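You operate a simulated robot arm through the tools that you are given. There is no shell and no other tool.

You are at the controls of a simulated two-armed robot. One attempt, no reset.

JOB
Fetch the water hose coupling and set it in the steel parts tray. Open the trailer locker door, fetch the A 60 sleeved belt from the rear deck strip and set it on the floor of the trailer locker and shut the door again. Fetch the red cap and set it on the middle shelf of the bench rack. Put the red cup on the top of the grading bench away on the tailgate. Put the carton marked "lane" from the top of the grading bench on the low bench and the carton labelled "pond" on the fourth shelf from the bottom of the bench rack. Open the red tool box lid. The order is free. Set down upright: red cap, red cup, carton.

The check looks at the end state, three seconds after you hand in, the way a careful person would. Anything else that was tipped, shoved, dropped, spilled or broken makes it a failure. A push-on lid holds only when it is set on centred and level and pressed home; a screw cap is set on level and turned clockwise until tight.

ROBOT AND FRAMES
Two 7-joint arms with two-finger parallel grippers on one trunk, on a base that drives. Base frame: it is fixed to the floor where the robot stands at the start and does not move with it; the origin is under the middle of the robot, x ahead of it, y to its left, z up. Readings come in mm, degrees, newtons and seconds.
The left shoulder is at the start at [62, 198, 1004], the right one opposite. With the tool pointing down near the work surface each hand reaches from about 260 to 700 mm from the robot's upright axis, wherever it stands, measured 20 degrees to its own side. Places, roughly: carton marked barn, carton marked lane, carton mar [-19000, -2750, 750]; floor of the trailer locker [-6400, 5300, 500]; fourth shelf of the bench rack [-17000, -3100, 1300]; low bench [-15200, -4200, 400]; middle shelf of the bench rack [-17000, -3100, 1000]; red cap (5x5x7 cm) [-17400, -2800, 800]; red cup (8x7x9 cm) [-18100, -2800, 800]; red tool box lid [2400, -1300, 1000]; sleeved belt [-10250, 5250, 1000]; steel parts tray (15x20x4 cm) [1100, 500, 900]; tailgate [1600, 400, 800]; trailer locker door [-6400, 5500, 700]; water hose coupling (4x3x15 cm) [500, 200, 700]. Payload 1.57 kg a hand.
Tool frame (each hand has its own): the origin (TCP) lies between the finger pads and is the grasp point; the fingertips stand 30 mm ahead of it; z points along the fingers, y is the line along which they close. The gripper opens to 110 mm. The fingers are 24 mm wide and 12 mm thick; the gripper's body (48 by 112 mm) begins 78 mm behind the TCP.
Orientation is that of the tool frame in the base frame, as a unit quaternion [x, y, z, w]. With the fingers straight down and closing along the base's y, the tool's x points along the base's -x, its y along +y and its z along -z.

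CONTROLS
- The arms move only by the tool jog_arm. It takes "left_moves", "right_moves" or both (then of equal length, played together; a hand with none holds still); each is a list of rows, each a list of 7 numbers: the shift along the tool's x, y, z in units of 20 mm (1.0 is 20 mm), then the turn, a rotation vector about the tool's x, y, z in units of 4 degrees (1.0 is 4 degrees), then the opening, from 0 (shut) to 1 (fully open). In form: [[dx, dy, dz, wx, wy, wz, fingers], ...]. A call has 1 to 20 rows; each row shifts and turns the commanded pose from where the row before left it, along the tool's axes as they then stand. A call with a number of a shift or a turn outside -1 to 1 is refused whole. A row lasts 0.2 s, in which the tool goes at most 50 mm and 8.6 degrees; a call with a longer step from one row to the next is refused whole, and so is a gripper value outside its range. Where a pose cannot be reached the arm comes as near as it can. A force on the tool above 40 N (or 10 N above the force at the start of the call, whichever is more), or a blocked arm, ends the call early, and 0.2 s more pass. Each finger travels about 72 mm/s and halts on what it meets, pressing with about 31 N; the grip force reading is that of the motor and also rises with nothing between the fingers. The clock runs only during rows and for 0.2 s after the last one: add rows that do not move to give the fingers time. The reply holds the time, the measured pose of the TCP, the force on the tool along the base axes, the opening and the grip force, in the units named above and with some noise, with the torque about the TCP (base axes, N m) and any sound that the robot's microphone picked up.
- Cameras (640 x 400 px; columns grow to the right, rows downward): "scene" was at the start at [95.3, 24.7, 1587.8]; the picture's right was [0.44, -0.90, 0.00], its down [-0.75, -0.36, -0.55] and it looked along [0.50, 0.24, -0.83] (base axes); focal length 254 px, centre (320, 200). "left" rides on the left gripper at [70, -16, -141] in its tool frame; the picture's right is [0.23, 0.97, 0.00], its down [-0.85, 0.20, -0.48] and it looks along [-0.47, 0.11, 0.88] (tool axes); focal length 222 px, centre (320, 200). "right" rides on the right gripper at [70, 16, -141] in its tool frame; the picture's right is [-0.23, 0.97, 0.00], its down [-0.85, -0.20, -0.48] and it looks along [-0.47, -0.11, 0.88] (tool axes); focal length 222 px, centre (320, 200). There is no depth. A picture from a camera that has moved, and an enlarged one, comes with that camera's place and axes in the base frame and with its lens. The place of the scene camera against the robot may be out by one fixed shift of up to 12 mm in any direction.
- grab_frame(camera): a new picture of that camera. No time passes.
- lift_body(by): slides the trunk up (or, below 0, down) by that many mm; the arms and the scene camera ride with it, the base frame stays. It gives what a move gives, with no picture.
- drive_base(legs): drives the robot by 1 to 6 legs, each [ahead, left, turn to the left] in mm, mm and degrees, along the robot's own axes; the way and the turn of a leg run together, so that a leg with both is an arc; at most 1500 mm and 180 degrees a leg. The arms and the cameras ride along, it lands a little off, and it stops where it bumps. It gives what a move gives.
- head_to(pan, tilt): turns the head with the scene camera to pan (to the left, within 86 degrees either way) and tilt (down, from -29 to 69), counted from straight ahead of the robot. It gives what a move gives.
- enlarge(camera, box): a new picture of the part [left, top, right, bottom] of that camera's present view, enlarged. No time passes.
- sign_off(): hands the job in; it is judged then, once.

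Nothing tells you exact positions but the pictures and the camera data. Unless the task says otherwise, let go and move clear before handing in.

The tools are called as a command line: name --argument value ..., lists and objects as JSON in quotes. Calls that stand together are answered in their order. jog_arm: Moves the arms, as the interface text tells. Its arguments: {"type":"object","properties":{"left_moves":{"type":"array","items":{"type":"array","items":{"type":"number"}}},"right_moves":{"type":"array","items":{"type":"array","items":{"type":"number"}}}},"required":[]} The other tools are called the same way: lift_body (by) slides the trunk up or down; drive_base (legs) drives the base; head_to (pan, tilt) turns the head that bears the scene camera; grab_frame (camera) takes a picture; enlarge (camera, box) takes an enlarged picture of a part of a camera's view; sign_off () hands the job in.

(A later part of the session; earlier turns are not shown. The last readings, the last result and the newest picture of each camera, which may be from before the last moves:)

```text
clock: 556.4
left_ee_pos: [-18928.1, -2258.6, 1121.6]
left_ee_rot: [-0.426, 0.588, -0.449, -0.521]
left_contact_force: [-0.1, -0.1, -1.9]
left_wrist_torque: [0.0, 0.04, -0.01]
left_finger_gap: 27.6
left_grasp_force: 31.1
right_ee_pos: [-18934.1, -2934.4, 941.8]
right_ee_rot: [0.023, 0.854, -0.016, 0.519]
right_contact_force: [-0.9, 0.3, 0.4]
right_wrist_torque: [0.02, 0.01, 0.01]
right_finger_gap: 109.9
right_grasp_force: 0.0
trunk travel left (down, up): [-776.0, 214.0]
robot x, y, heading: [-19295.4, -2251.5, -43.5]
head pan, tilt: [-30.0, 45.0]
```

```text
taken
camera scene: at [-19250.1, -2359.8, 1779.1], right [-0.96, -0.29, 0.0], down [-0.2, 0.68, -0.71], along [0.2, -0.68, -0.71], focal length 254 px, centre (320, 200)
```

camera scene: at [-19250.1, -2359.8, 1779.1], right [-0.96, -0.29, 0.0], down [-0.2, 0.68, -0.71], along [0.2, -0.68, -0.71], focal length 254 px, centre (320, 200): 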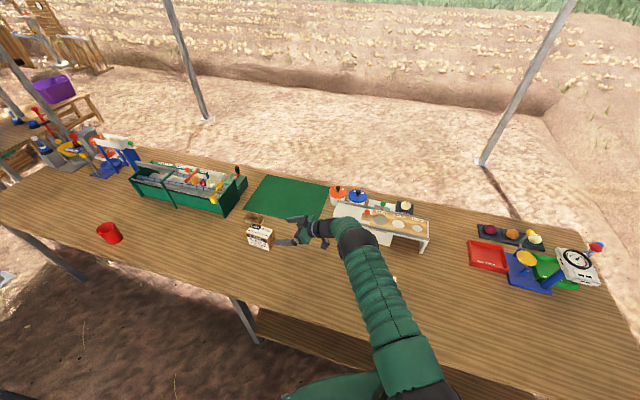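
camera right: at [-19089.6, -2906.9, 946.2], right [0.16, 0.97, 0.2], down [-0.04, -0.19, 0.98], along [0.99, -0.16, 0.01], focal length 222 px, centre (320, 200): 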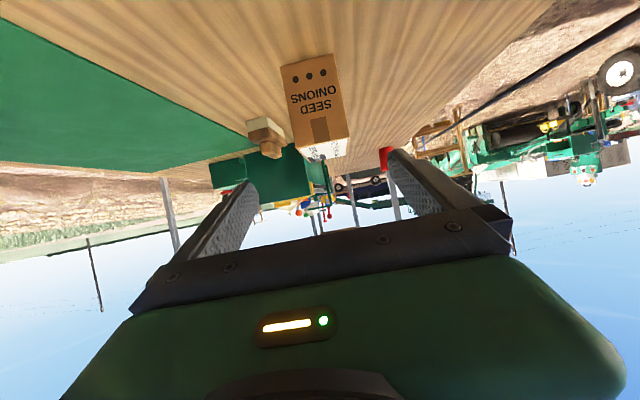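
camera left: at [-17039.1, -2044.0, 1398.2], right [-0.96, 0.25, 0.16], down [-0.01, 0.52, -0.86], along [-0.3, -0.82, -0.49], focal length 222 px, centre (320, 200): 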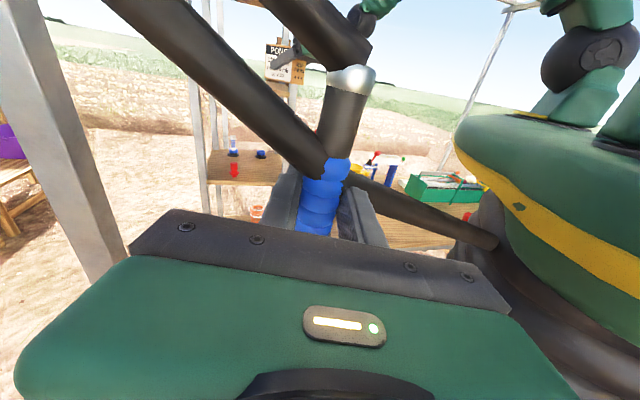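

LANE's side is head-on with yaw ≈ -7°, centre (-18794, -2937). I trim yaw and lateral offset, lower to grasp height, and check.

jog_arm --right_moves '[[0, 0, 0, 0.885, 0, 0.46, 1], [0, 0.4, 0, 0, 0, 0, 1], [0, 0.35, 0, 0, 0, 0, 1], [0, 0, 0, 0, 0, 0, 1]]'

lift_body --by -95

grab_frame --camera "right"

enlarge --camera "scene" --box '[220, 160, 440, 300]'

```text
clock: 557.4
left_ee_pos: [-18926.0, -2256.7, 1121.3]
left_ee_rot: [-0.426, 0.587, -0.45, -0.521]
left_contact_force: [0.2, -0.5, -2.3]
left_wrist_torque: [-0.02, -0.01, -0.01]
left_finger_gap: 27.3
left_grasp_force: 30.6
right_ee_pos: [-18930.9, -2919.4, 942.0]
right_ee_rot: [0.052, 0.853, -0.034, 0.518]
right_contact_force: [0.0, 0.3, -0.2]
right_wrist_torque: [-0.03, -0.03, -0.03]
right_finger_gap: 109.9
right_grasp_force: 0.0
trunk travel left (down, up): [-776.0, 214.0]
robot x, y, heading: [-19296.6, -2250.7, -43.6]
head pan, tilt: [-30.0, 45.0]
```

```text
clock: 558.7
left_ee_pos: [-18926.1, -2256.8, 1026.3]
left_ee_rot: [-0.426, 0.587, -0.449, -0.522]
left_contact_force: [-0.2, 0.0, -2.2]
left_wrist_torque: [0.01, 0.0, 0.0]
left_finger_gap: 27.4
left_grasp_force: 30.4
right_ee_pos: [-18930.5, -2918.2, 847.2]
right_ee_rot: [0.053, 0.853, -0.035, 0.518]
right_contact_force: [0.5, -0.8, -0.9]
right_wrist_torque: [0.01, 0.0, -0.02]
right_finger_gap: 110.1
right_grasp_force: 0.0
trunk travel left (down, up): [-681.0, 309.0]
robot x, y, heading: [-19295.0, -2248.2, -43.3]
head pan, tilt: [-30.0, 45.0]
```

```text
taken
camera right: at [-19086.2, -2882.2, 850.7], right [0.23, 0.95, 0.2], down [-0.06, -0.19, 0.98], along [0.97, -0.23, 0.01], focal length 222 px, centre (320, 200)
```

right: 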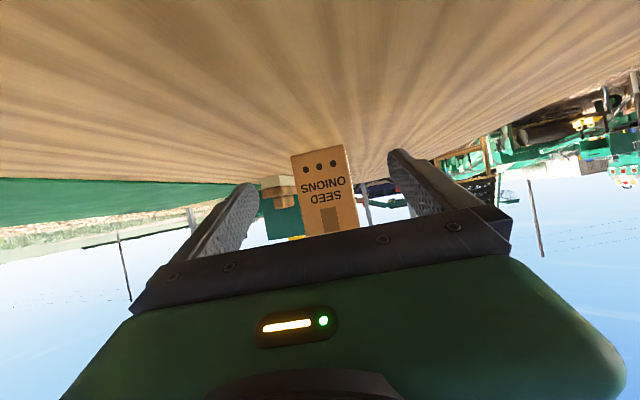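

```text
2.86 times, centred on (330, 230) of scene
camera zoom: at [-19249.4, -2358.7, 1684.1], right [-0.96, -0.29, 0.0], down [-0.2, 0.68, -0.71], along [0.2, -0.68, -0.71], focal length 726 px, centre (291, 114)
```

zoom: 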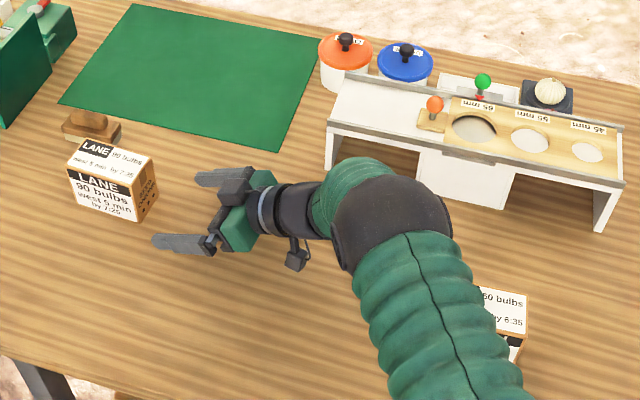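

Aligned. I advance in two parts, checking in between.

drive_base --legs '[[54, 39, 0]]'

jog_arm --right_moves '[[0, 0, 0, 0, 0, 0, 1], [0, 0, 0, 0, 0, 0, 1]]'

grab_frame --camera "right"

```text
clock: 559.7
left_ee_pos: [-18873.0, -2276.8, 1031.7]
left_ee_rot: [-0.425, 0.593, -0.448, -0.517]
left_contact_force: [-0.4, 0.0, -1.7]
left_wrist_torque: [0.04, -0.03, 0.03]
left_finger_gap: 27.6
left_grasp_force: 31.8
right_ee_pos: [-18880.5, -2935.7, 845.8]
right_ee_rot: [0.056, 0.85, -0.032, 0.522]
right_contact_force: [-0.8, -0.2, -1.0]
right_wrist_torque: [0.03, -0.09, 0.08]
right_finger_gap: 109.8
right_grasp_force: 0.0
trunk travel left (down, up): [-681.0, 309.0]
robot x, y, heading: [-19232.7, -2256.7, -43.3]
head pan, tilt: [-30.0, 45.0]
```

```text
clock: 560.3
left_ee_pos: [-18863.0, -2265.8, 1027.8]
left_ee_rot: [-0.425, 0.589, -0.449, -0.521]
left_contact_force: [0.2, -0.6, -2.7]
left_wrist_torque: [0.01, -0.02, 0.04]
left_finger_gap: 27.6
left_grasp_force: 31.1
right_ee_pos: [-18871.5, -2929.8, 846.3]
right_ee_rot: [0.054, 0.853, -0.035, 0.518]
right_contact_force: [0.2, -0.2, 0.3]
right_wrist_torque: [0.02, -0.01, 0.05]
right_finger_gap: 109.7
right_grasp_force: 0.0
trunk travel left (down, up): [-681.0, 309.0]
robot x, y, heading: [-19236.4, -2259.2, -43.6]
head pan, tilt: [-30.0, 45.0]
```

```text
taken
camera right: at [-19025.9, -2892.0, 850.4], right [0.23, 0.95, 0.2], down [-0.06, -0.19, 0.98], along [0.97, -0.24, 0.01], focal length 222 px, centre (320, 200)
```

right: 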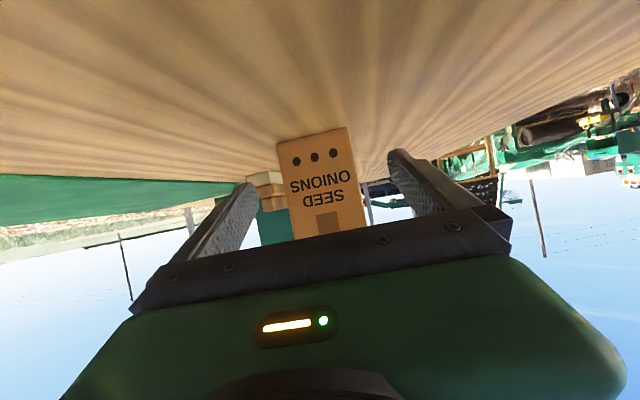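

drive_base --legs '[[61, 45, 0]]'

jog_arm --right_moves '[[0, 0, 0, 0, 0, 0, 1], [0, 0, 0, 0, 0, 0, 1]]'

grab_frame --camera "right"

enlarge --camera "scene" --box '[220, 160, 440, 300]'

```text
clock: 561.4
left_ee_pos: [-18807.3, -2293.4, 1032.1]
left_ee_rot: [-0.424, 0.596, -0.447, -0.515]
left_contact_force: [0.5, -0.2, -1.4]
left_wrist_torque: [0.01, 0.03, -0.01]
left_finger_gap: 27.6
left_grasp_force: 31.1
right_ee_pos: [-18813.8, -2953.8, 840.8]
right_ee_rot: [0.059, 0.85, -0.03, 0.523]
right_contact_force: [-0.2, -1.1, -1.0]
right_wrist_torque: [-0.02, -0.1, 0.03]
right_finger_gap: 109.7
right_grasp_force: 0.1
trunk travel left (down, up): [-681.0, 309.0]
robot x, y, heading: [-19162.3, -2270.6, -43.3]
head pan, tilt: [-30.0, 45.0]
```

```text
clock: 562.0
left_ee_pos: [-18796.2, -2282.8, 1028.5]
left_ee_rot: [-0.424, 0.59, -0.448, -0.522]
left_contact_force: [-0.5, -0.2, -2.3]
left_wrist_torque: [0.02, 0.0, -0.03]
left_finger_gap: 27.6
left_grasp_force: 30.6
right_ee_pos: [-18805.5, -2943.7, 845.1]
right_ee_rot: [0.055, 0.853, -0.035, 0.519]
right_contact_force: [-0.3, 0.7, 0.1]
right_wrist_torque: [-0.05, -0.02, 0.03]
right_finger_gap: 109.8
right_grasp_force: 0.0
trunk travel left (down, up): [-681.0, 309.0]
robot x, y, heading: [-19160.5, -2275.2, -43.5]
head pan, tilt: [-30.0, 45.0]
```

```text
taken
camera right: at [-18958.8, -2907.1, 848.6], right [0.23, 0.95, 0.2], down [-0.06, -0.19, 0.98], along [0.97, -0.24, 0.01], focal length 222 px, centre (320, 200)
```

right: 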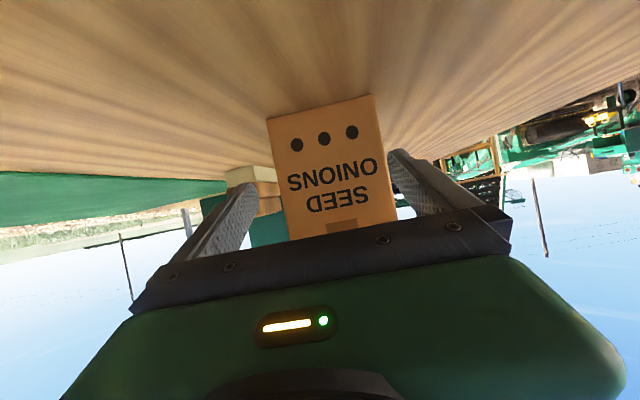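

```text
2.86 times, centred on (330, 230) of scene
camera zoom: at [-19112.8, -2376.1, 1684.2], right [-0.96, -0.28, 0.0], down [-0.2, 0.68, -0.71], along [0.2, -0.68, -0.71], focal length 726 px, centre (291, 114)
```

zoom: 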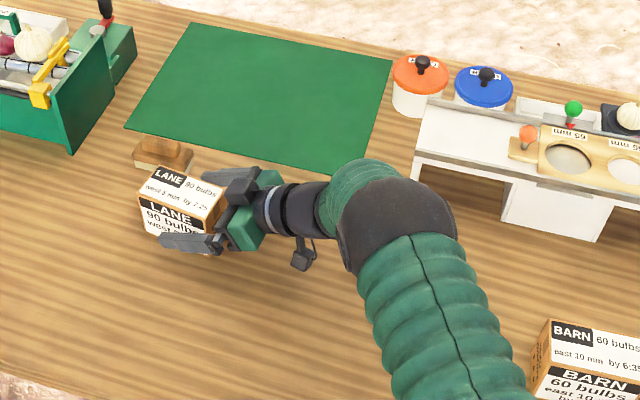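

The carton is 8 mm off-centre; I shift, then close.

jog_arm --right_moves '[[0, 0.2, 0, 0, 0, 0, 1], [0, 0.2, 0.1, 0, 0, 0, 1], [0, 0, 0, 0, 0, 0, 0.6], [0, 0, 0, 0, 0, 0, 0.4], [0, 0, 0, 0, 0, 0, 0.4], [0, 0, 0, 0, 0, 0, 0.4], [0, 0, 0, 0, 0, 0, 0.4]]'

grab_frame --camera "right"

lift_body --by 60

grab_frame --camera "right"

```text
clock: 563.5
left_ee_pos: [-18793.7, -2281.3, 1027.8]
left_ee_rot: [-0.425, 0.589, -0.449, -0.521]
left_contact_force: [0.8, -0.2, -1.3]
left_wrist_torque: [-0.01, 0.02, 0.02]
left_finger_gap: 27.5
left_grasp_force: 30.8
right_ee_pos: [-18799.8, -2934.7, 843.4]
right_ee_rot: [0.055, 0.853, -0.035, 0.518]
right_contact_force: [0.9, 0.7, 1.6]
right_wrist_torque: [0.24, -0.61, 0.14]
right_finger_gap: 59.8
right_grasp_force: 30.9
trunk travel left (down, up): [-681.0, 309.0]
robot x, y, heading: [-19163.0, -2274.4, -43.5]
head pan, tilt: [-30.0, 45.0]
```

```text
taken
camera right: at [-18953.2, -2898.1, 847.7], right [0.23, 0.95, 0.2], down [-0.06, -0.19, 0.98], along [0.97, -0.24, 0.01], focal length 222 px, centre (320, 200)
```

right: 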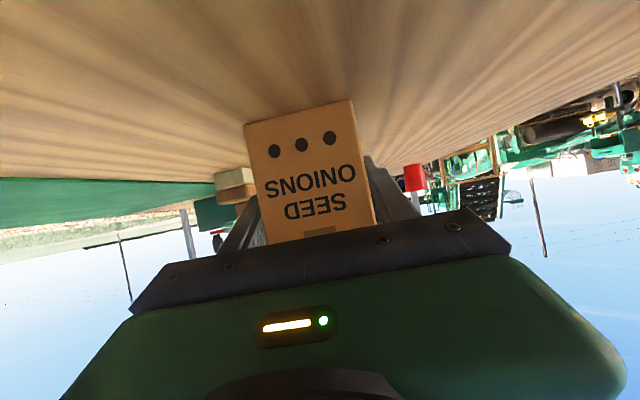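

```text
clock: 564.5
left_ee_pos: [-18792.9, -2282.3, 1089.0]
left_ee_rot: [-0.424, 0.59, -0.447, -0.522]
left_contact_force: [0.7, 0.5, -2.7]
left_wrist_torque: [0.02, 0.01, 0.0]
left_finger_gap: 27.5
left_grasp_force: 31.1
right_ee_pos: [-18799.4, -2937.9, 903.8]
right_ee_rot: [0.056, 0.853, -0.036, 0.517]
right_contact_force: [0.4, 0.0, -4.3]
right_wrist_torque: [0.03, 0.01, 0.01]
right_finger_gap: 59.9
right_grasp_force: 31.3
trunk travel left (down, up): [-741.0, 249.0]
robot x, y, heading: [-19159.6, -2271.3, -43.3]
head pan, tilt: [-30.0, 45.0]
```

```text
taken
camera right: at [-18953.8, -2899.4, 906.8], right [0.23, 0.95, 0.2], down [-0.05, -0.19, 0.98], along [0.97, -0.24, 0.01], focal length 222 px, centre (320, 200)
```

right: 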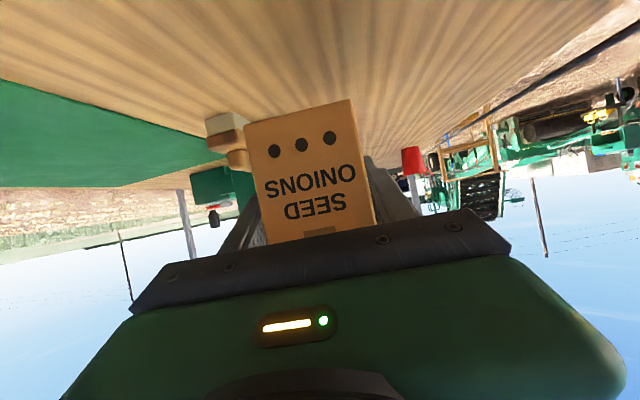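

LANE is lifted cleanly. I back away from the bench, turn to face +x and drive left toward the low bench.

lift_body --by 80

drive_base --legs '[[-309, 328, 0], [0, 0, 43], [1450, 0, 0]]'

head_to --pan -20 --tilt 18

grab_frame --camera "scene"

```text
clock: 565.7
left_ee_pos: [-18793.5, -2282.1, 1168.8]
left_ee_rot: [-0.426, 0.588, -0.449, -0.521]
left_contact_force: [-0.2, 0.0, -1.9]
left_wrist_torque: [0.01, 0.0, 0.0]
left_finger_gap: 27.5
left_grasp_force: 30.8
right_ee_pos: [-18800.1, -2936.3, 983.2]
right_ee_rot: [0.056, 0.853, -0.036, 0.518]
right_contact_force: [0.7, 0.8, -4.6]
right_wrist_torque: [0.0, 0.09, 0.01]
right_finger_gap: 59.6
right_grasp_force: 30.8
trunk travel left (down, up): [-821.0, 169.0]
robot x, y, heading: [-19160.0, -2270.7, -43.5]
head pan, tilt: [-30.0, 45.0]
```

```text
clock: 577.2
left_ee_pos: [-17434.1, -1573.0, 1167.2]
left_ee_rot: [0.613, -0.389, 0.609, 0.318]
left_contact_force: [0.7, 0.6, -2.7]
left_wrist_torque: [-0.01, 0.0, 0.01]
left_finger_gap: 27.7
left_grasp_force: 31.2
right_ee_pos: [-16987.0, -2051.8, 984.1]
right_ee_rot: [-0.265, 0.813, 0.159, 0.494]
right_contact_force: [0.5, -0.2, -4.4]
right_wrist_torque: [-0.04, 0.06, 0.0]
right_finger_gap: 60.0
right_grasp_force: 31.4
trunk travel left (down, up): [-821.0, 169.0]
robot x, y, heading: [-17703.3, -1816.8, 0.0]
head pan, tilt: [-30.0, 45.0]
```

```text
clock: 578.2
left_ee_pos: [-17434.7, -1573.7, 1168.0]
left_ee_rot: [0.612, -0.391, 0.609, 0.318]
left_contact_force: [0.1, 0.3, -2.9]
left_wrist_torque: [-0.01, 0.03, 0.01]
left_finger_gap: 27.4
left_grasp_force: 30.9
right_ee_pos: [-16987.3, -2052.5, 984.1]
right_ee_rot: [-0.266, 0.812, 0.159, 0.494]
right_contact_force: [-0.2, -0.3, -4.3]
right_wrist_torque: [-0.04, 0.03, -0.01]
right_finger_gap: 59.7
right_grasp_force: 31.5
trunk travel left (down, up): [-821.0, 169.0]
robot x, y, heading: [-17706.8, -1822.4, 0.3]
head pan, tilt: [-20.0, 18.0]
```

```text
taken
camera scene: at [-17584.6, -1858.1, 1865.7], right [-0.34, -0.94, 0.0], down [-0.29, 0.11, -0.95], along [0.89, -0.33, -0.31], focal length 254 px, centre (320, 200)
```

scene: 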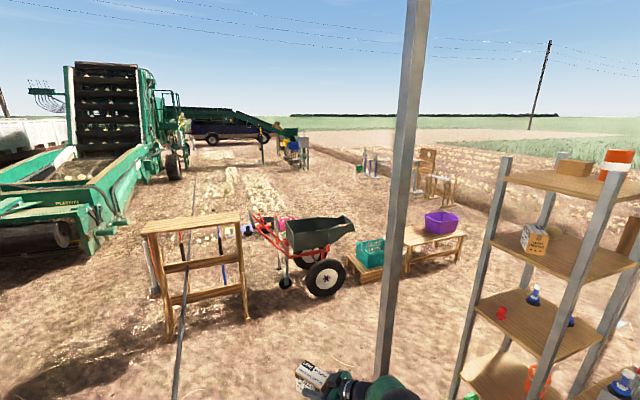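

The route is clear between the canopy post and the wheelbarrow. I drive ahead and then sideways toward the low bench.

drive_base --legs '[[1450, 0, 0], [0, -1000, 0]]'

head_to --pan -25 --tilt 30

grab_frame --camera "scene"

enlarge --camera "scene" --box '[240, 60, 480, 260]'

```text
clock: 590.1
left_ee_pos: [-16005.3, -2595.8, 1168.1]
left_ee_rot: [0.611, -0.393, 0.608, 0.32]
left_contact_force: [0.9, 0.5, -1.6]
left_wrist_torque: [0.02, -0.01, -0.02]
left_finger_gap: 27.5
left_grasp_force: 31.2
right_ee_pos: [-15561.8, -3079.6, 984.1]
right_ee_rot: [-0.261, 0.814, 0.155, 0.495]
right_contact_force: [-0.5, -0.3, -4.3]
right_wrist_torque: [-0.06, 0.08, 0.0]
right_finger_gap: 60.0
right_grasp_force: 30.4
trunk travel left (down, up): [-821.0, 169.0]
robot x, y, heading: [-16279.6, -2839.5, -0.4]
head pan, tilt: [-20.0, 18.0]
```

```text
clock: 590.9
left_ee_pos: [-16006.0, -2598.4, 1168.9]
left_ee_rot: [0.611, -0.393, 0.609, 0.32]
left_contact_force: [-0.4, 0.2, -2.4]
left_wrist_torque: [-0.04, -0.01, -0.01]
left_finger_gap: 27.5
left_grasp_force: 31.1
right_ee_pos: [-15564.7, -3079.5, 984.6]
right_ee_rot: [-0.261, 0.813, 0.156, 0.496]
right_contact_force: [-0.2, 0.1, -5.0]
right_wrist_torque: [-0.01, 0.03, 0.01]
right_finger_gap: 60.1
right_grasp_force: 30.9
trunk travel left (down, up): [-821.0, 169.0]
robot x, y, heading: [-16276.9, -2842.0, -0.6]
head pan, tilt: [-25.0, 30.0]
```

```text
taken
camera scene: at [-16164.0, -2888.0, 1846.6], right [-0.43, -0.9, 0.0], down [-0.45, 0.21, -0.87], along [0.78, -0.37, -0.5], focal length 254 px, centre (320, 200)
```

scene: 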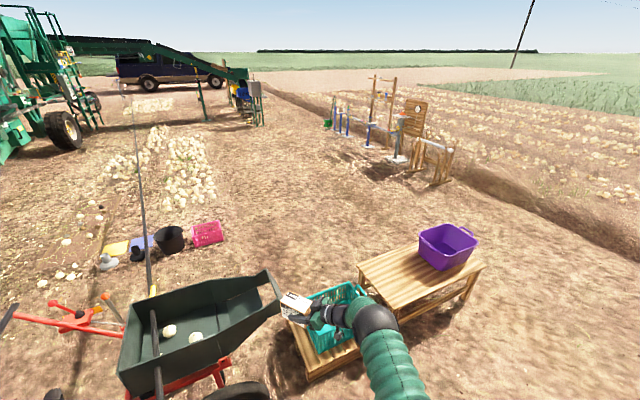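

```text
2.00 times, centred on (360, 160) of scene
camera zoom: at [-16164.0, -2888.0, 1846.6], right [-0.43, -0.9, 0.0], down [-0.45, 0.21, -0.87], along [0.78, -0.37, -0.5], focal length 508 px, centre (240, 280)
```

zoom: 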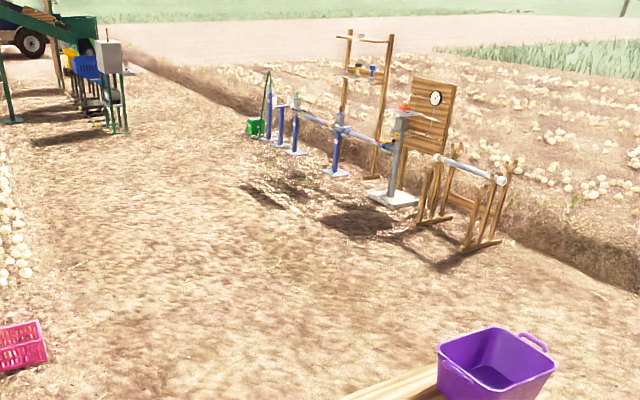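

The low bench (top z≈430, x -15410…-14955, y -3790…-4668) has the purple crate on its far half; the near half is free. I move so that the carton is above the free part.

drive_base --legs '[[0, -951, 0], [275, 0, 0]]'

lift_body --by -300

head_to --pan -15 --tilt 45

grab_frame --camera "scene"

grab_frame --camera "right"

```text
clock: 597.4
left_ee_pos: [-15742.0, -3540.3, 1169.9]
left_ee_rot: [0.613, -0.389, 0.611, 0.316]
left_contact_force: [0.7, -0.6, -2.8]
left_wrist_torque: [0.02, 0.02, 0.01]
left_finger_gap: 27.5
left_grasp_force: 31.4
right_ee_pos: [-15292.5, -4018.2, 986.2]
right_ee_rot: [-0.267, 0.811, 0.159, 0.495]
right_contact_force: [0.3, 0.5, -3.7]
right_wrist_torque: [-0.04, 0.07, -0.01]
right_finger_gap: 59.9
right_grasp_force: 31.2
trunk travel left (down, up): [-821.0, 169.0]
robot x, y, heading: [-16010.5, -3788.1, 0.3]
head pan, tilt: [-25.0, 30.0]
```

```text
clock: 600.4
left_ee_pos: [-15740.4, -3540.1, 869.8]
left_ee_rot: [0.612, -0.39, 0.61, 0.317]
left_contact_force: [-0.7, -0.4, -2.6]
left_wrist_torque: [-0.01, 0.0, 0.03]
left_finger_gap: 27.3
left_grasp_force: 31.1
right_ee_pos: [-15292.7, -4019.2, 686.8]
right_ee_rot: [-0.267, 0.812, 0.16, 0.495]
right_contact_force: [0.8, -0.3, -5.2]
right_wrist_torque: [-0.02, 0.01, -0.02]
right_finger_gap: 59.7
right_grasp_force: 30.9
trunk travel left (down, up): [-521.0, 469.0]
robot x, y, heading: [-16008.1, -3787.7, 0.5]
head pan, tilt: [-25.0, 30.0]
```

```text
clock: 601.1
left_ee_pos: [-15741.5, -3540.9, 869.6]
left_ee_rot: [0.613, -0.39, 0.611, 0.316]
left_contact_force: [0.1, -0.4, -2.9]
left_wrist_torque: [0.03, 0.01, -0.01]
left_finger_gap: 27.6
left_grasp_force: 31.7
right_ee_pos: [-15292.2, -4019.4, 686.3]
right_ee_rot: [-0.267, 0.812, 0.16, 0.494]
right_contact_force: [-0.1, -0.4, -4.4]
right_wrist_torque: [-0.05, 0.08, 0.01]
right_finger_gap: 60.0
right_grasp_force: 31.1
trunk travel left (down, up): [-521.0, 469.0]
robot x, y, heading: [-16010.0, -3788.3, 0.4]
head pan, tilt: [-15.0, 45.0]
```

```text
taken
camera scene: at [-15897.9, -3815.9, 1524.0], right [-0.26, -0.97, 0.0], down [-0.69, 0.18, -0.71], along [0.68, -0.18, -0.71], focal length 254 px, centre (320, 200)
```

scene: 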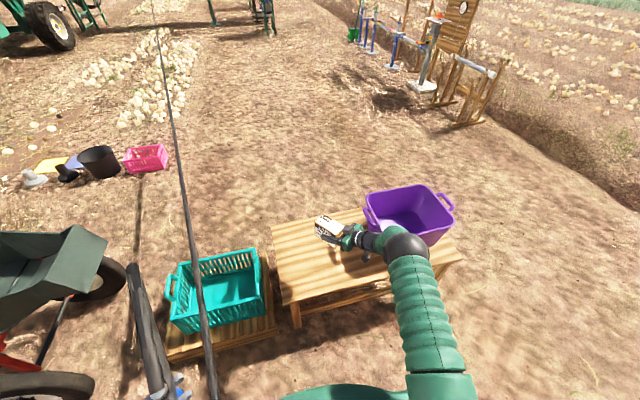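

```text
taken
camera right: at [-15428.8, -4098.1, 689.0], right [-0.49, 0.85, 0.2], down [0.09, -0.18, 0.98], along [0.87, 0.5, 0.01], focal length 222 px, centre (320, 200)
```

right: 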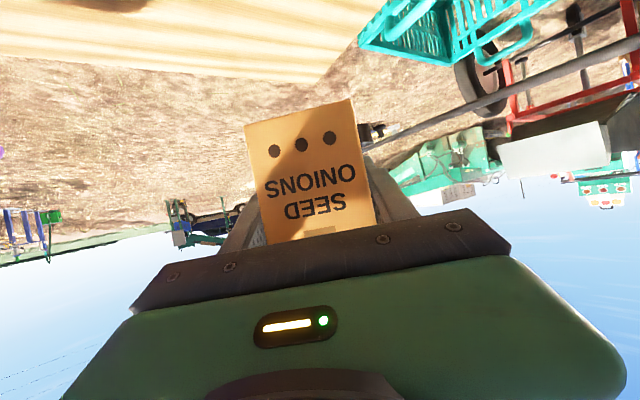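

The carton is above the free half of the low bench. I lower it with the trunk.

lift_body --by -150

grab_frame --camera "right"

grab_frame --camera "scene"

```text
clock: 602.9
left_ee_pos: [-15741.1, -3540.2, 718.4]
left_ee_rot: [0.613, -0.388, 0.611, 0.316]
left_contact_force: [0.5, 0.6, -3.4]
left_wrist_torque: [0.0, -0.03, 0.04]
left_finger_gap: 27.4
left_grasp_force: 31.0
right_ee_pos: [-15292.4, -4019.4, 535.9]
right_ee_rot: [-0.266, 0.812, 0.159, 0.495]
right_contact_force: [-0.1, 0.2, -4.2]
right_wrist_torque: [-0.03, 0.04, 0.0]
right_finger_gap: 60.1
right_grasp_force: 31.0
trunk travel left (down, up): [-371.0, 619.0]
robot x, y, heading: [-16008.0, -3792.2, 0.5]
head pan, tilt: [-15.0, 45.0]
```

```text
taken
camera right: at [-15429.0, -4098.2, 539.3], right [-0.49, 0.85, 0.2], down [0.09, -0.18, 0.98], along [0.87, 0.5, 0.01], focal length 222 px, centre (320, 200)
```

right: 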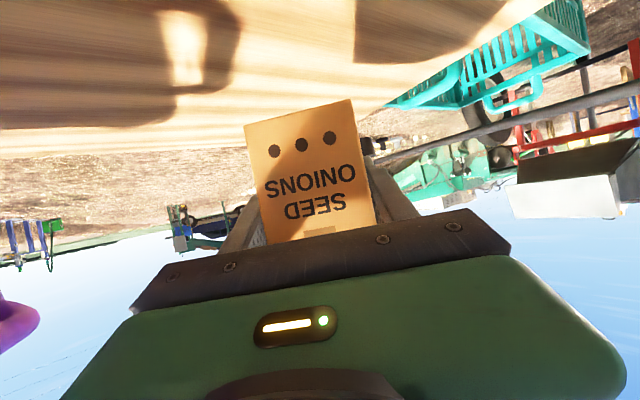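

```text
taken
camera scene: at [-15898.6, -3815.9, 1374.0], right [-0.26, -0.97, 0.0], down [-0.69, 0.18, -0.71], along [0.68, -0.18, -0.71], focal length 254 px, centre (320, 200)
```

scene: 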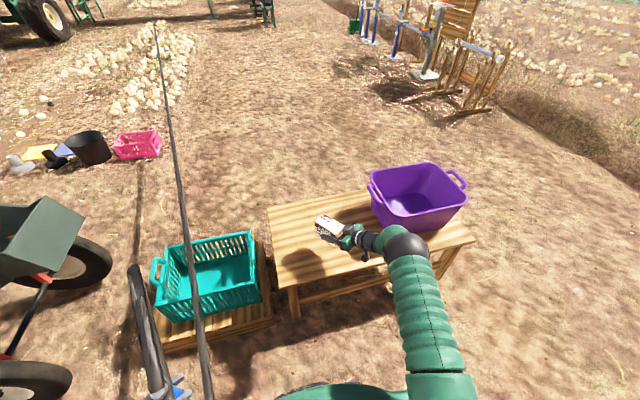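

lift_body --by -70

grab_frame --camera "right"

lift_body --by -8

lift_body --by -5

```text
clock: 604.0
left_ee_pos: [-15741.0, -3540.9, 648.8]
left_ee_rot: [0.612, -0.39, 0.61, 0.317]
left_contact_force: [0.2, -0.1, -2.0]
left_wrist_torque: [-0.02, -0.06, 0.02]
left_finger_gap: 27.4
left_grasp_force: 30.5
right_ee_pos: [-15291.9, -4019.1, 466.9]
right_ee_rot: [-0.267, 0.811, 0.159, 0.496]
right_contact_force: [-0.2, 0.0, -4.3]
right_wrist_torque: [-0.05, 0.09, 0.03]
right_finger_gap: 60.1
right_grasp_force: 31.0
trunk travel left (down, up): [-301.0, 689.0]
robot x, y, heading: [-16008.3, -3794.1, 0.1]
head pan, tilt: [-15.0, 45.0]
```

```text
taken
camera right: at [-15429.1, -4098.3, 469.4], right [-0.49, 0.85, 0.2], down [0.09, -0.18, 0.98], along [0.87, 0.5, 0.01], focal length 222 px, centre (320, 200)
```

right: 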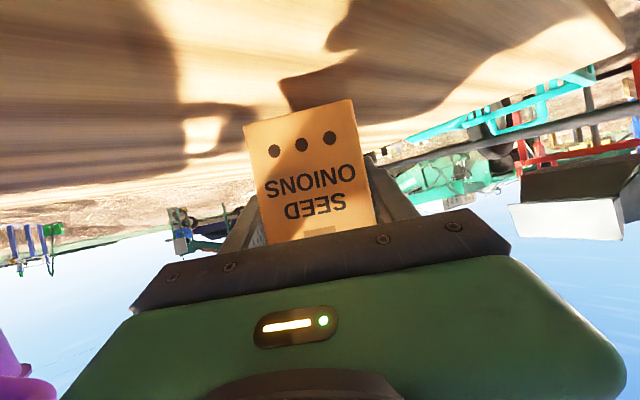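

```text
clock: 604.5
left_ee_pos: [-15740.3, -3541.9, 640.6]
left_ee_rot: [0.613, -0.389, 0.611, 0.316]
left_contact_force: [0.2, 0.0, -2.4]
left_wrist_torque: [-0.02, -0.02, 0.0]
left_finger_gap: 27.5
left_grasp_force: 31.1
right_ee_pos: [-15293.5, -4018.4, 458.6]
right_ee_rot: [-0.266, 0.811, 0.159, 0.495]
right_contact_force: [-0.4, 0.1, -4.2]
right_wrist_torque: [-0.05, 0.03, 0.0]
right_finger_gap: 59.8
right_grasp_force: 30.7
trunk travel left (down, up): [-293.0, 697.0]
robot x, y, heading: [-16011.0, -3787.7, 0.1]
head pan, tilt: [-15.0, 45.0]
```

```text
clock: 605.1
left_ee_pos: [-15742.2, -3540.5, 635.8]
left_ee_rot: [0.613, -0.389, 0.611, 0.317]
left_contact_force: [0.1, 0.1, -2.7]
left_wrist_torque: [-0.02, 0.0, -0.02]
left_finger_gap: 27.6
left_grasp_force: 30.8
right_ee_pos: [-15292.7, -4019.2, 452.7]
right_ee_rot: [-0.266, 0.812, 0.159, 0.494]
right_contact_force: [-0.5, -0.5, -3.9]
right_wrist_torque: [-0.05, 0.01, 0.0]
right_finger_gap: 60.0
right_grasp_force: 31.4
trunk travel left (down, up): [-288.0, 702.0]
robot x, y, heading: [-16009.3, -3788.2, 0.3]
head pan, tilt: [-15.0, 45.0]
```

lift_body --by -5

lift_body --by -5

lift_body --by -5

grab_frame --camera "right"

```text
clock: 605.6
left_ee_pos: [-15740.8, -3540.4, 631.3]
left_ee_rot: [0.612, -0.389, 0.611, 0.317]
left_contact_force: [0.4, 0.1, -2.6]
left_wrist_torque: [-0.02, -0.02, -0.01]
left_finger_gap: 27.4
left_grasp_force: 31.4
right_ee_pos: [-15292.6, -4018.3, 447.9]
right_ee_rot: [-0.266, 0.812, 0.16, 0.495]
right_contact_force: [-0.3, 0.8, -3.7]
right_wrist_torque: [-0.05, 0.06, 0.01]
right_finger_gap: 60.0
right_grasp_force: 31.3
trunk travel left (down, up): [-283.0, 707.0]
robot x, y, heading: [-16012.3, -3788.6, 0.6]
head pan, tilt: [-15.0, 45.0]
```

```text
clock: 606.2
left_ee_pos: [-15740.9, -3541.4, 626.0]
left_ee_rot: [0.613, -0.388, 0.611, 0.315]
left_contact_force: [0.6, 0.2, -2.7]
left_wrist_torque: [0.01, -0.04, -0.01]
left_finger_gap: 27.3
left_grasp_force: 31.7
right_ee_pos: [-15292.5, -4019.0, 444.1]
right_ee_rot: [-0.266, 0.811, 0.158, 0.497]
right_contact_force: [0.5, -0.9, 0.6]
right_wrist_torque: [0.25, -0.16, -0.05]
right_finger_gap: 59.9
right_grasp_force: 31.0
trunk travel left (down, up): [-278.0, 712.0]
robot x, y, heading: [-16011.5, -3788.5, 0.2]
head pan, tilt: [-15.0, 45.0]
```

```text
clock: 606.7
left_ee_pos: [-15743.3, -3540.2, 621.4]
left_ee_rot: [0.611, -0.389, 0.612, 0.316]
left_contact_force: [0.2, 0.0, -2.6]
left_wrist_torque: [0.02, 0.03, 0.02]
left_finger_gap: 27.5
left_grasp_force: 31.7
right_ee_pos: [-15292.8, -4020.0, 444.1]
right_ee_rot: [-0.266, 0.81, 0.157, 0.499]
right_contact_force: [-2.6, -3.0, 23.8]
right_wrist_torque: [0.46, 0.59, 0.17]
right_finger_gap: 59.7
right_grasp_force: 30.7
trunk travel left (down, up): [-273.0, 717.0]
robot x, y, heading: [-16011.2, -3787.9, 0.3]
head pan, tilt: [-15.0, 45.0]
```

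```text
taken
camera right: at [-15428.8, -4097.9, 446.0], right [-0.49, 0.85, 0.19], down [0.08, -0.18, 0.98], along [0.87, 0.5, 0.02], focal length 222 px, centre (320, 200)
```

right: 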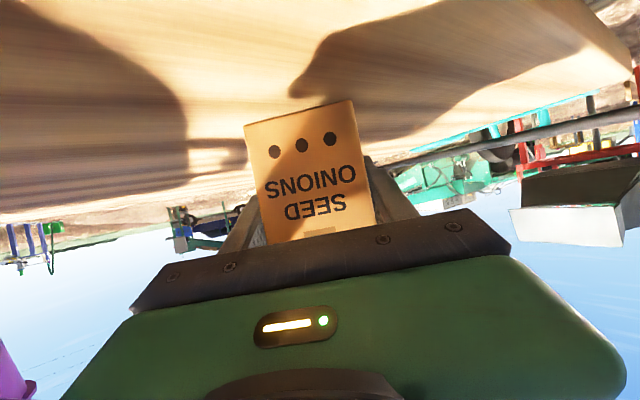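

Contact with the low bench (24 N). I relieve by 4 mm and open.

lift_body --by 4

jog_arm --right_moves '[[0, 0, 0, 0, 0, 0, 0.6], [0, 0, 0, 0, 0, 0, 0.7], [0, 0, 0, 0, 0, 0, 0.85], [0, 0, 0, 0, 0, 0, 0.9], [0, 0, 0, 0, 0, 0, 0.9]]'

grab_frame --camera "right"

```text
clock: 607.2
left_ee_pos: [-15741.6, -3540.8, 625.0]
left_ee_rot: [0.612, -0.389, 0.611, 0.317]
left_contact_force: [0.5, -0.1, -2.1]
left_wrist_torque: [0.0, 0.0, -0.01]
left_finger_gap: 27.3
left_grasp_force: 30.6
right_ee_pos: [-15291.5, -4018.1, 444.1]
right_ee_rot: [-0.267, 0.811, 0.158, 0.496]
right_contact_force: [7.3, -1.9, 14.5]
right_wrist_torque: [0.68, -0.43, -0.32]
right_finger_gap: 60.1
right_grasp_force: 31.0
trunk travel left (down, up): [-277.0, 713.0]
robot x, y, heading: [-16010.6, -3788.3, 0.6]
head pan, tilt: [-15.0, 45.0]
```

```text
clock: 608.4
left_ee_pos: [-15742.9, -3541.3, 625.2]
left_ee_rot: [0.612, -0.389, 0.611, 0.317]
left_contact_force: [0.8, -0.5, -2.7]
left_wrist_torque: [0.02, 0.02, 0.01]
left_finger_gap: 27.4
left_grasp_force: 31.3
right_ee_pos: [-15292.7, -4019.8, 441.7]
right_ee_rot: [-0.267, 0.811, 0.159, 0.495]
right_contact_force: [-0.1, 1.2, 0.0]
right_wrist_torque: [0.01, 0.0, 0.0]
right_finger_gap: 99.1
right_grasp_force: 0.0
trunk travel left (down, up): [-277.0, 713.0]
robot x, y, heading: [-16011.1, -3788.7, 0.1]
head pan, tilt: [-15.0, 45.0]
```

```text
taken
camera right: at [-15429.3, -4098.1, 445.5], right [-0.49, 0.85, 0.2], down [0.09, -0.18, 0.98], along [0.87, 0.5, 0.01], focal length 222 px, centre (320, 200)
```

right: 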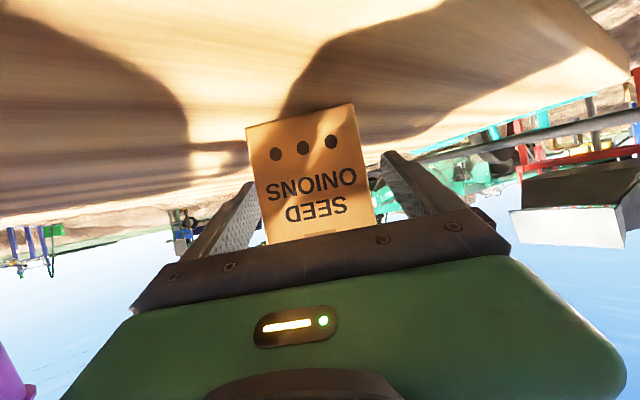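

Released and standing. I back out along the hand's direction and verify.

drive_base --legs '[[-178, -129, 0]]'

lift_body --by 300

drive_base --legs '[[-250, 100, 0]]'

head_to --pan -15 --tilt 40

grab_frame --camera "scene"

enlarge --camera "scene" --box '[220, 120, 440, 280]'

```text
clock: 610.1
left_ee_pos: [-15922.4, -3668.8, 625.3]
left_ee_rot: [0.612, -0.389, 0.612, 0.316]
left_contact_force: [0.1, -0.3, -2.6]
left_wrist_torque: [-0.01, -0.03, -0.01]
left_finger_gap: 27.5
left_grasp_force: 31.0
right_ee_pos: [-15474.1, -4146.8, 443.1]
right_ee_rot: [-0.267, 0.811, 0.159, 0.496]
right_contact_force: [0.3, 0.0, 0.5]
right_wrist_torque: [0.0, 0.02, 0.01]
right_finger_gap: 99.0
right_grasp_force: 0.0
trunk travel left (down, up): [-277.0, 713.0]
robot x, y, heading: [-16190.9, -3917.0, 0.2]
head pan, tilt: [-15.0, 45.0]
```

```text
clock: 613.1
left_ee_pos: [-15922.8, -3669.1, 924.9]
left_ee_rot: [0.612, -0.389, 0.611, 0.316]
left_contact_force: [0.3, 0.0, -2.0]
left_wrist_torque: [0.0, -0.01, 0.01]
left_finger_gap: 27.4
left_grasp_force: 30.9
right_ee_pos: [-15472.8, -4148.3, 743.4]
right_ee_rot: [-0.267, 0.811, 0.16, 0.495]
right_contact_force: [0.1, -0.3, 0.3]
right_wrist_torque: [-0.02, 0.01, 0.0]
right_finger_gap: 99.1
right_grasp_force: 0.1
trunk travel left (down, up): [-577.0, 413.0]
robot x, y, heading: [-16191.2, -3913.0, 0.1]
head pan, tilt: [-15.0, 45.0]
```

```text
clock: 615.0
left_ee_pos: [-16177.8, -3572.7, 924.6]
left_ee_rot: [0.613, -0.391, 0.61, 0.315]
left_contact_force: [-0.4, -1.1, -2.7]
left_wrist_torque: [0.0, -0.03, -0.03]
left_finger_gap: 27.5
left_grasp_force: 31.4
right_ee_pos: [-15728.5, -4050.6, 741.9]
right_ee_rot: [-0.265, 0.811, 0.16, 0.496]
right_contact_force: [-1.0, 0.2, -0.5]
right_wrist_torque: [-0.02, -0.01, 0.02]
right_finger_gap: 99.1
right_grasp_force: 0.0
trunk travel left (down, up): [-577.0, 413.0]
robot x, y, heading: [-16447.2, -3815.6, 0.3]
head pan, tilt: [-15.0, 45.0]
```

```text
clock: 615.7
left_ee_pos: [-16180.3, -3572.5, 925.6]
left_ee_rot: [0.612, -0.391, 0.611, 0.315]
left_contact_force: [0.5, 0.2, -2.4]
left_wrist_torque: [0.02, 0.0, 0.02]
left_finger_gap: 27.5
left_grasp_force: 30.8
right_ee_pos: [-15729.8, -4048.7, 744.6]
right_ee_rot: [-0.267, 0.81, 0.161, 0.496]
right_contact_force: [0.5, -0.3, -0.4]
right_wrist_torque: [-0.01, 0.0, -0.02]
right_finger_gap: 99.2
right_grasp_force: 0.1
trunk travel left (down, up): [-577.0, 413.0]
robot x, y, heading: [-16444.0, -3822.0, 0.2]
head pan, tilt: [-15.0, 40.0]
```

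```text
taken
camera scene: at [-16331.9, -3847.7, 1587.3], right [-0.26, -0.97, 0.0], down [-0.62, 0.16, -0.76], along [0.74, -0.2, -0.64], focal length 254 px, centre (320, 200)
```

scene: 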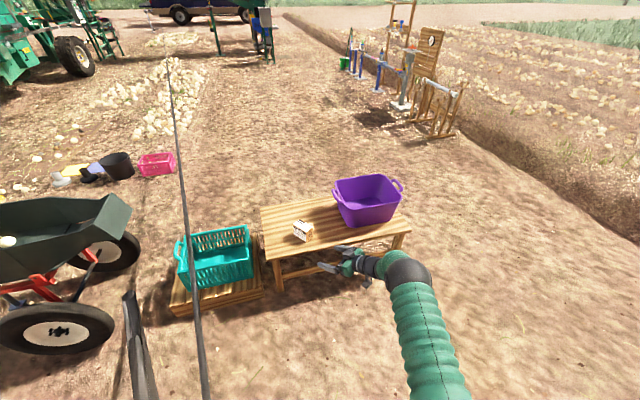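

```text
2.50 times, centred on (330, 200) of scene
camera zoom: at [-16331.9, -3847.7, 1587.3], right [-0.26, -0.97, 0.0], down [-0.62, 0.16, -0.76], along [0.74, -0.2, -0.64], focal length 636 px, centre (295, 200)
```

zoom: 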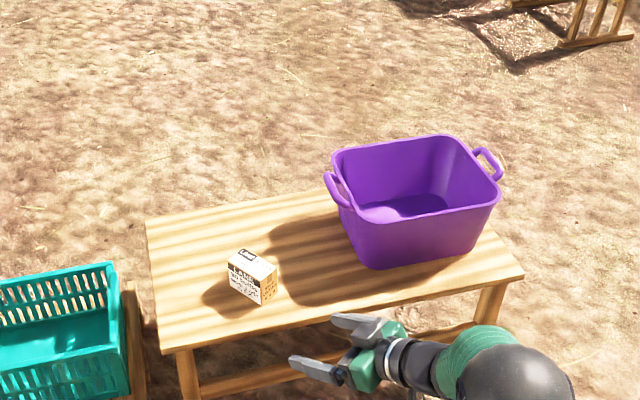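

LANE stands upright on the low bench. Now for the red cup: I go back the way I came, yawing the hand straight again and raising it.

drive_base --legs '[[200, 0, 0], [0, 1000, 0], [0, 920, 0], [-1450, 0, 0]]'

lift_body --by 200

jog_arm --right_moves '[[0, 0, 0, 0.934, 0, 0.486, 1], [0, 0, 0, 0.934, 0, 0.486, 1], [0, 0, 0, 0.934, 0, 0.486, 1], [0, 0, 0, 0.934, 0, 0.486, 1], [0, 0, 0, 0.934, 0, 0.486, 1], [0, 0, 0, 0.934, 0, 0.486, 1], [0, 0, 0, 0.934, 0, 0.486, 1], [0, 0, 0, 0.934, 0, 0.486, 1], [0, 0, 0, 0.934, 0, 0.486, 1]]'

drive_base --legs '[[0, 0, -90]]'

head_to --pan -10 --tilt 40

grab_frame --camera "scene"

grab_frame --camera "right"

```text
clock: 633.1
left_ee_pos: [-17367.8, -1622.6, 925.5]
left_ee_rot: [0.608, -0.396, 0.608, 0.322]
left_contact_force: [-0.5, 0.2, -2.7]
left_wrist_torque: [-0.01, -0.03, 0.01]
left_finger_gap: 27.5
left_grasp_force: 31.4
right_ee_pos: [-16928.2, -2108.4, 744.3]
right_ee_rot: [-0.26, 0.813, 0.155, 0.497]
right_contact_force: [0.0, -0.7, 0.2]
right_wrist_torque: [-0.02, -0.01, 0.01]
right_finger_gap: 98.9
right_grasp_force: 0.1
trunk travel left (down, up): [-577.0, 413.0]
robot x, y, heading: [-17640.8, -1868.5, -0.8]
head pan, tilt: [-15.0, 40.0]
```

```text
clock: 635.3
left_ee_pos: [-17369.7, -1622.3, 1126.0]
left_ee_rot: [0.608, -0.396, 0.609, 0.32]
left_contact_force: [0.3, 1.1, -2.2]
left_wrist_torque: [0.0, -0.01, 0.02]
left_finger_gap: 27.6
left_grasp_force: 31.6
right_ee_pos: [-16928.5, -2109.3, 946.0]
right_ee_rot: [-0.259, 0.813, 0.154, 0.497]
right_contact_force: [0.5, 0.6, -0.2]
right_wrist_torque: [-0.01, 0.02, -0.02]
right_finger_gap: 98.8
right_grasp_force: 0.0
trunk travel left (down, up): [-777.0, 213.0]
robot x, y, heading: [-17639.3, -1863.4, -0.6]
head pan, tilt: [-15.0, 40.0]
```

```text
clock: 637.3
left_ee_pos: [-17368.9, -1620.6, 1124.9]
left_ee_rot: [0.608, -0.396, 0.608, 0.322]
left_contact_force: [-0.7, -0.3, -2.4]
left_wrist_torque: [0.02, -0.03, 0.02]
left_finger_gap: 27.4
left_grasp_force: 31.4
right_ee_pos: [-16927.3, -2108.1, 945.1]
right_ee_rot: [0.02, 0.852, -0.014, 0.523]
right_contact_force: [0.3, 1.1, 0.2]
right_wrist_torque: [0.02, 0.01, 0.01]
right_finger_gap: 109.8
right_grasp_force: 0.1
trunk travel left (down, up): [-777.0, 213.0]
robot x, y, heading: [-17640.6, -1863.8, -0.7]
head pan, tilt: [-15.0, 40.0]
```

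```text
clock: 641.6
left_ee_pos: [-17399.7, -2138.0, 1126.1]
left_ee_rot: [-0.147, 0.71, -0.2, -0.659]
left_contact_force: [0.4, -0.1, -2.5]
left_wrist_torque: [0.01, 0.03, 0.0]
left_finger_gap: 27.5
left_grasp_force: 30.8
right_ee_pos: [-17891.0, -2572.8, 945.5]
right_ee_rot: [0.619, 0.585, -0.382, 0.358]
right_contact_force: [-0.3, 0.1, 0.3]
right_wrist_torque: [0.02, 0.03, 0.0]
right_finger_gap: 110.1
right_grasp_force: 0.1
trunk travel left (down, up): [-777.0, 213.0]
robot x, y, heading: [-17640.4, -1867.7, -91.2]
head pan, tilt: [-15.0, 40.0]
```

```text
clock: 642.2
left_ee_pos: [-17399.3, -2137.7, 1126.5]
left_ee_rot: [-0.146, 0.711, -0.201, -0.658]
left_contact_force: [0.6, 1.2, -1.6]
left_wrist_torque: [-0.01, -0.02, 0.02]
left_finger_gap: 27.5
left_grasp_force: 30.9
right_ee_pos: [-17891.7, -2573.6, 944.9]
right_ee_rot: [0.619, 0.586, -0.381, 0.358]
right_contact_force: [0.3, 0.7, -0.6]
right_wrist_torque: [0.03, -0.02, -0.01]
right_finger_gap: 110.4
right_grasp_force: 0.0
trunk travel left (down, up): [-777.0, 213.0]
robot x, y, heading: [-17640.5, -1865.4, -91.4]
head pan, tilt: [-10.0, 40.0]
```

```text
taken
camera scene: at [-17656.0, -1990.1, 1787.3], right [-0.98, 0.2, 0.0], down [0.13, 0.63, -0.76], along [-0.15, -0.75, -0.64], focal length 254 px, centre (320, 200)
```

scene: 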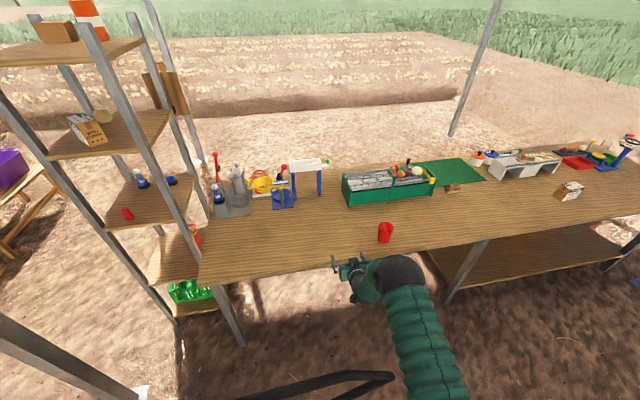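

```text
taken
camera right: at [-17865.1, -2416.3, 947.4], right [0.97, -0.16, 0.2], down [-0.19, 0.05, 0.98], along [-0.17, -0.99, 0.02], focal length 222 px, centre (320, 200)
```

right: 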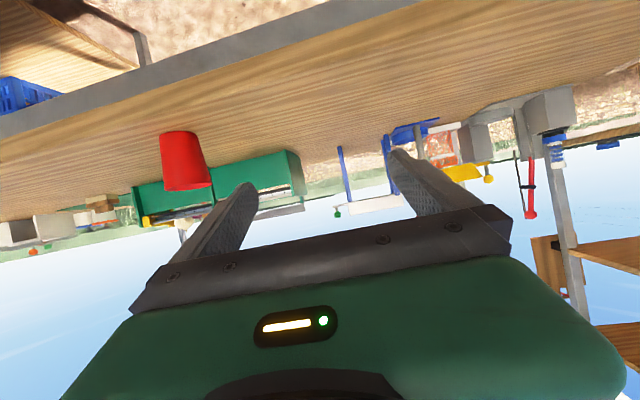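

enlarge --camera "scene" --box '[350, 200, 420, 250]'

enlarge --camera "right" --box '[130, 100, 250, 210]'

```text
8.00 times, centred on (385, 225) of scene
camera zoom: at [-17656.0, -1990.1, 1787.3], right [-0.98, 0.2, 0.0], down [0.13, 0.63, -0.76], along [-0.15, -0.75, -0.64], focal length 2034 px, centre (-200, 0)
```

zoom: 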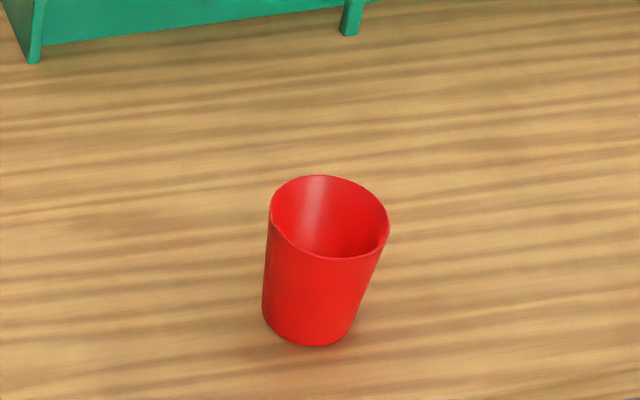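

```text
3.64 times, centred on (190, 155) of right
camera zoom: at [-17865.1, -2416.3, 947.4], right [0.97, -0.16, 0.2], down [-0.19, 0.05, 0.98], along [-0.17, -0.99, 0.02], focal length 808 px, centre (793, 364)
```

zoom: 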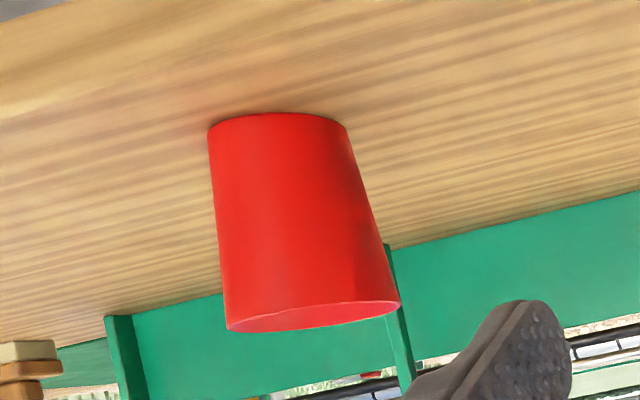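

The cup is empty, standing at about (-18140, -2756), 92 mm tall. I line up in front of it and lower to mid-height.

drive_base --legs '[[60, -239, 0]]'

lift_body --by -103

grab_frame --camera "right"

```text
clock: 644.0
left_ee_pos: [-17633.6, -2190.7, 1123.3]
left_ee_rot: [-0.148, 0.708, -0.201, -0.661]
left_contact_force: [0.3, -0.2, -2.0]
left_wrist_torque: [0.01, -0.01, 0.02]
left_finger_gap: 27.3
left_grasp_force: 30.9
right_ee_pos: [-18125.5, -2627.5, 946.6]
right_ee_rot: [0.617, 0.587, -0.384, 0.357]
right_contact_force: [-0.6, 0.8, -0.3]
right_wrist_torque: [-0.01, 0.02, -0.01]
right_finger_gap: 110.0
right_grasp_force: 0.1
trunk travel left (down, up): [-777.0, 213.0]
robot x, y, heading: [-17879.8, -1918.3, -91.3]
head pan, tilt: [-10.0, 40.0]
```

```text
clock: 645.4
left_ee_pos: [-17643.5, -2188.9, 1024.3]
left_ee_rot: [-0.146, 0.711, -0.2, -0.658]
left_contact_force: [0.3, 0.8, -1.9]
left_wrist_torque: [0.0, 0.01, 0.01]
left_finger_gap: 27.4
left_grasp_force: 31.2
right_ee_pos: [-18133.3, -2626.3, 843.5]
right_ee_rot: [0.619, 0.585, -0.381, 0.36]
right_contact_force: [0.0, -0.5, -0.3]
right_wrist_torque: [0.03, -0.01, -0.01]
right_finger_gap: 110.0
right_grasp_force: 0.0
trunk travel left (down, up): [-674.0, 316.0]
robot x, y, heading: [-17881.8, -1916.0, -91.1]
head pan, tilt: [-10.0, 40.0]
```

```text
taken
camera right: at [-18108.3, -2469.6, 844.6], right [0.97, -0.16, 0.2], down [-0.2, 0.05, 0.98], along [-0.17, -0.99, 0.02], focal length 222 px, centre (320, 200)
```

right: 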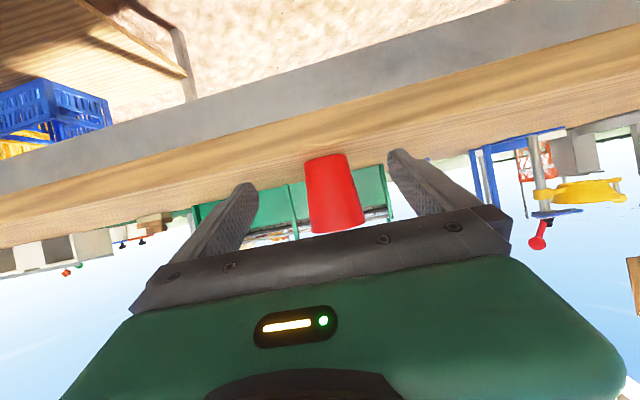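

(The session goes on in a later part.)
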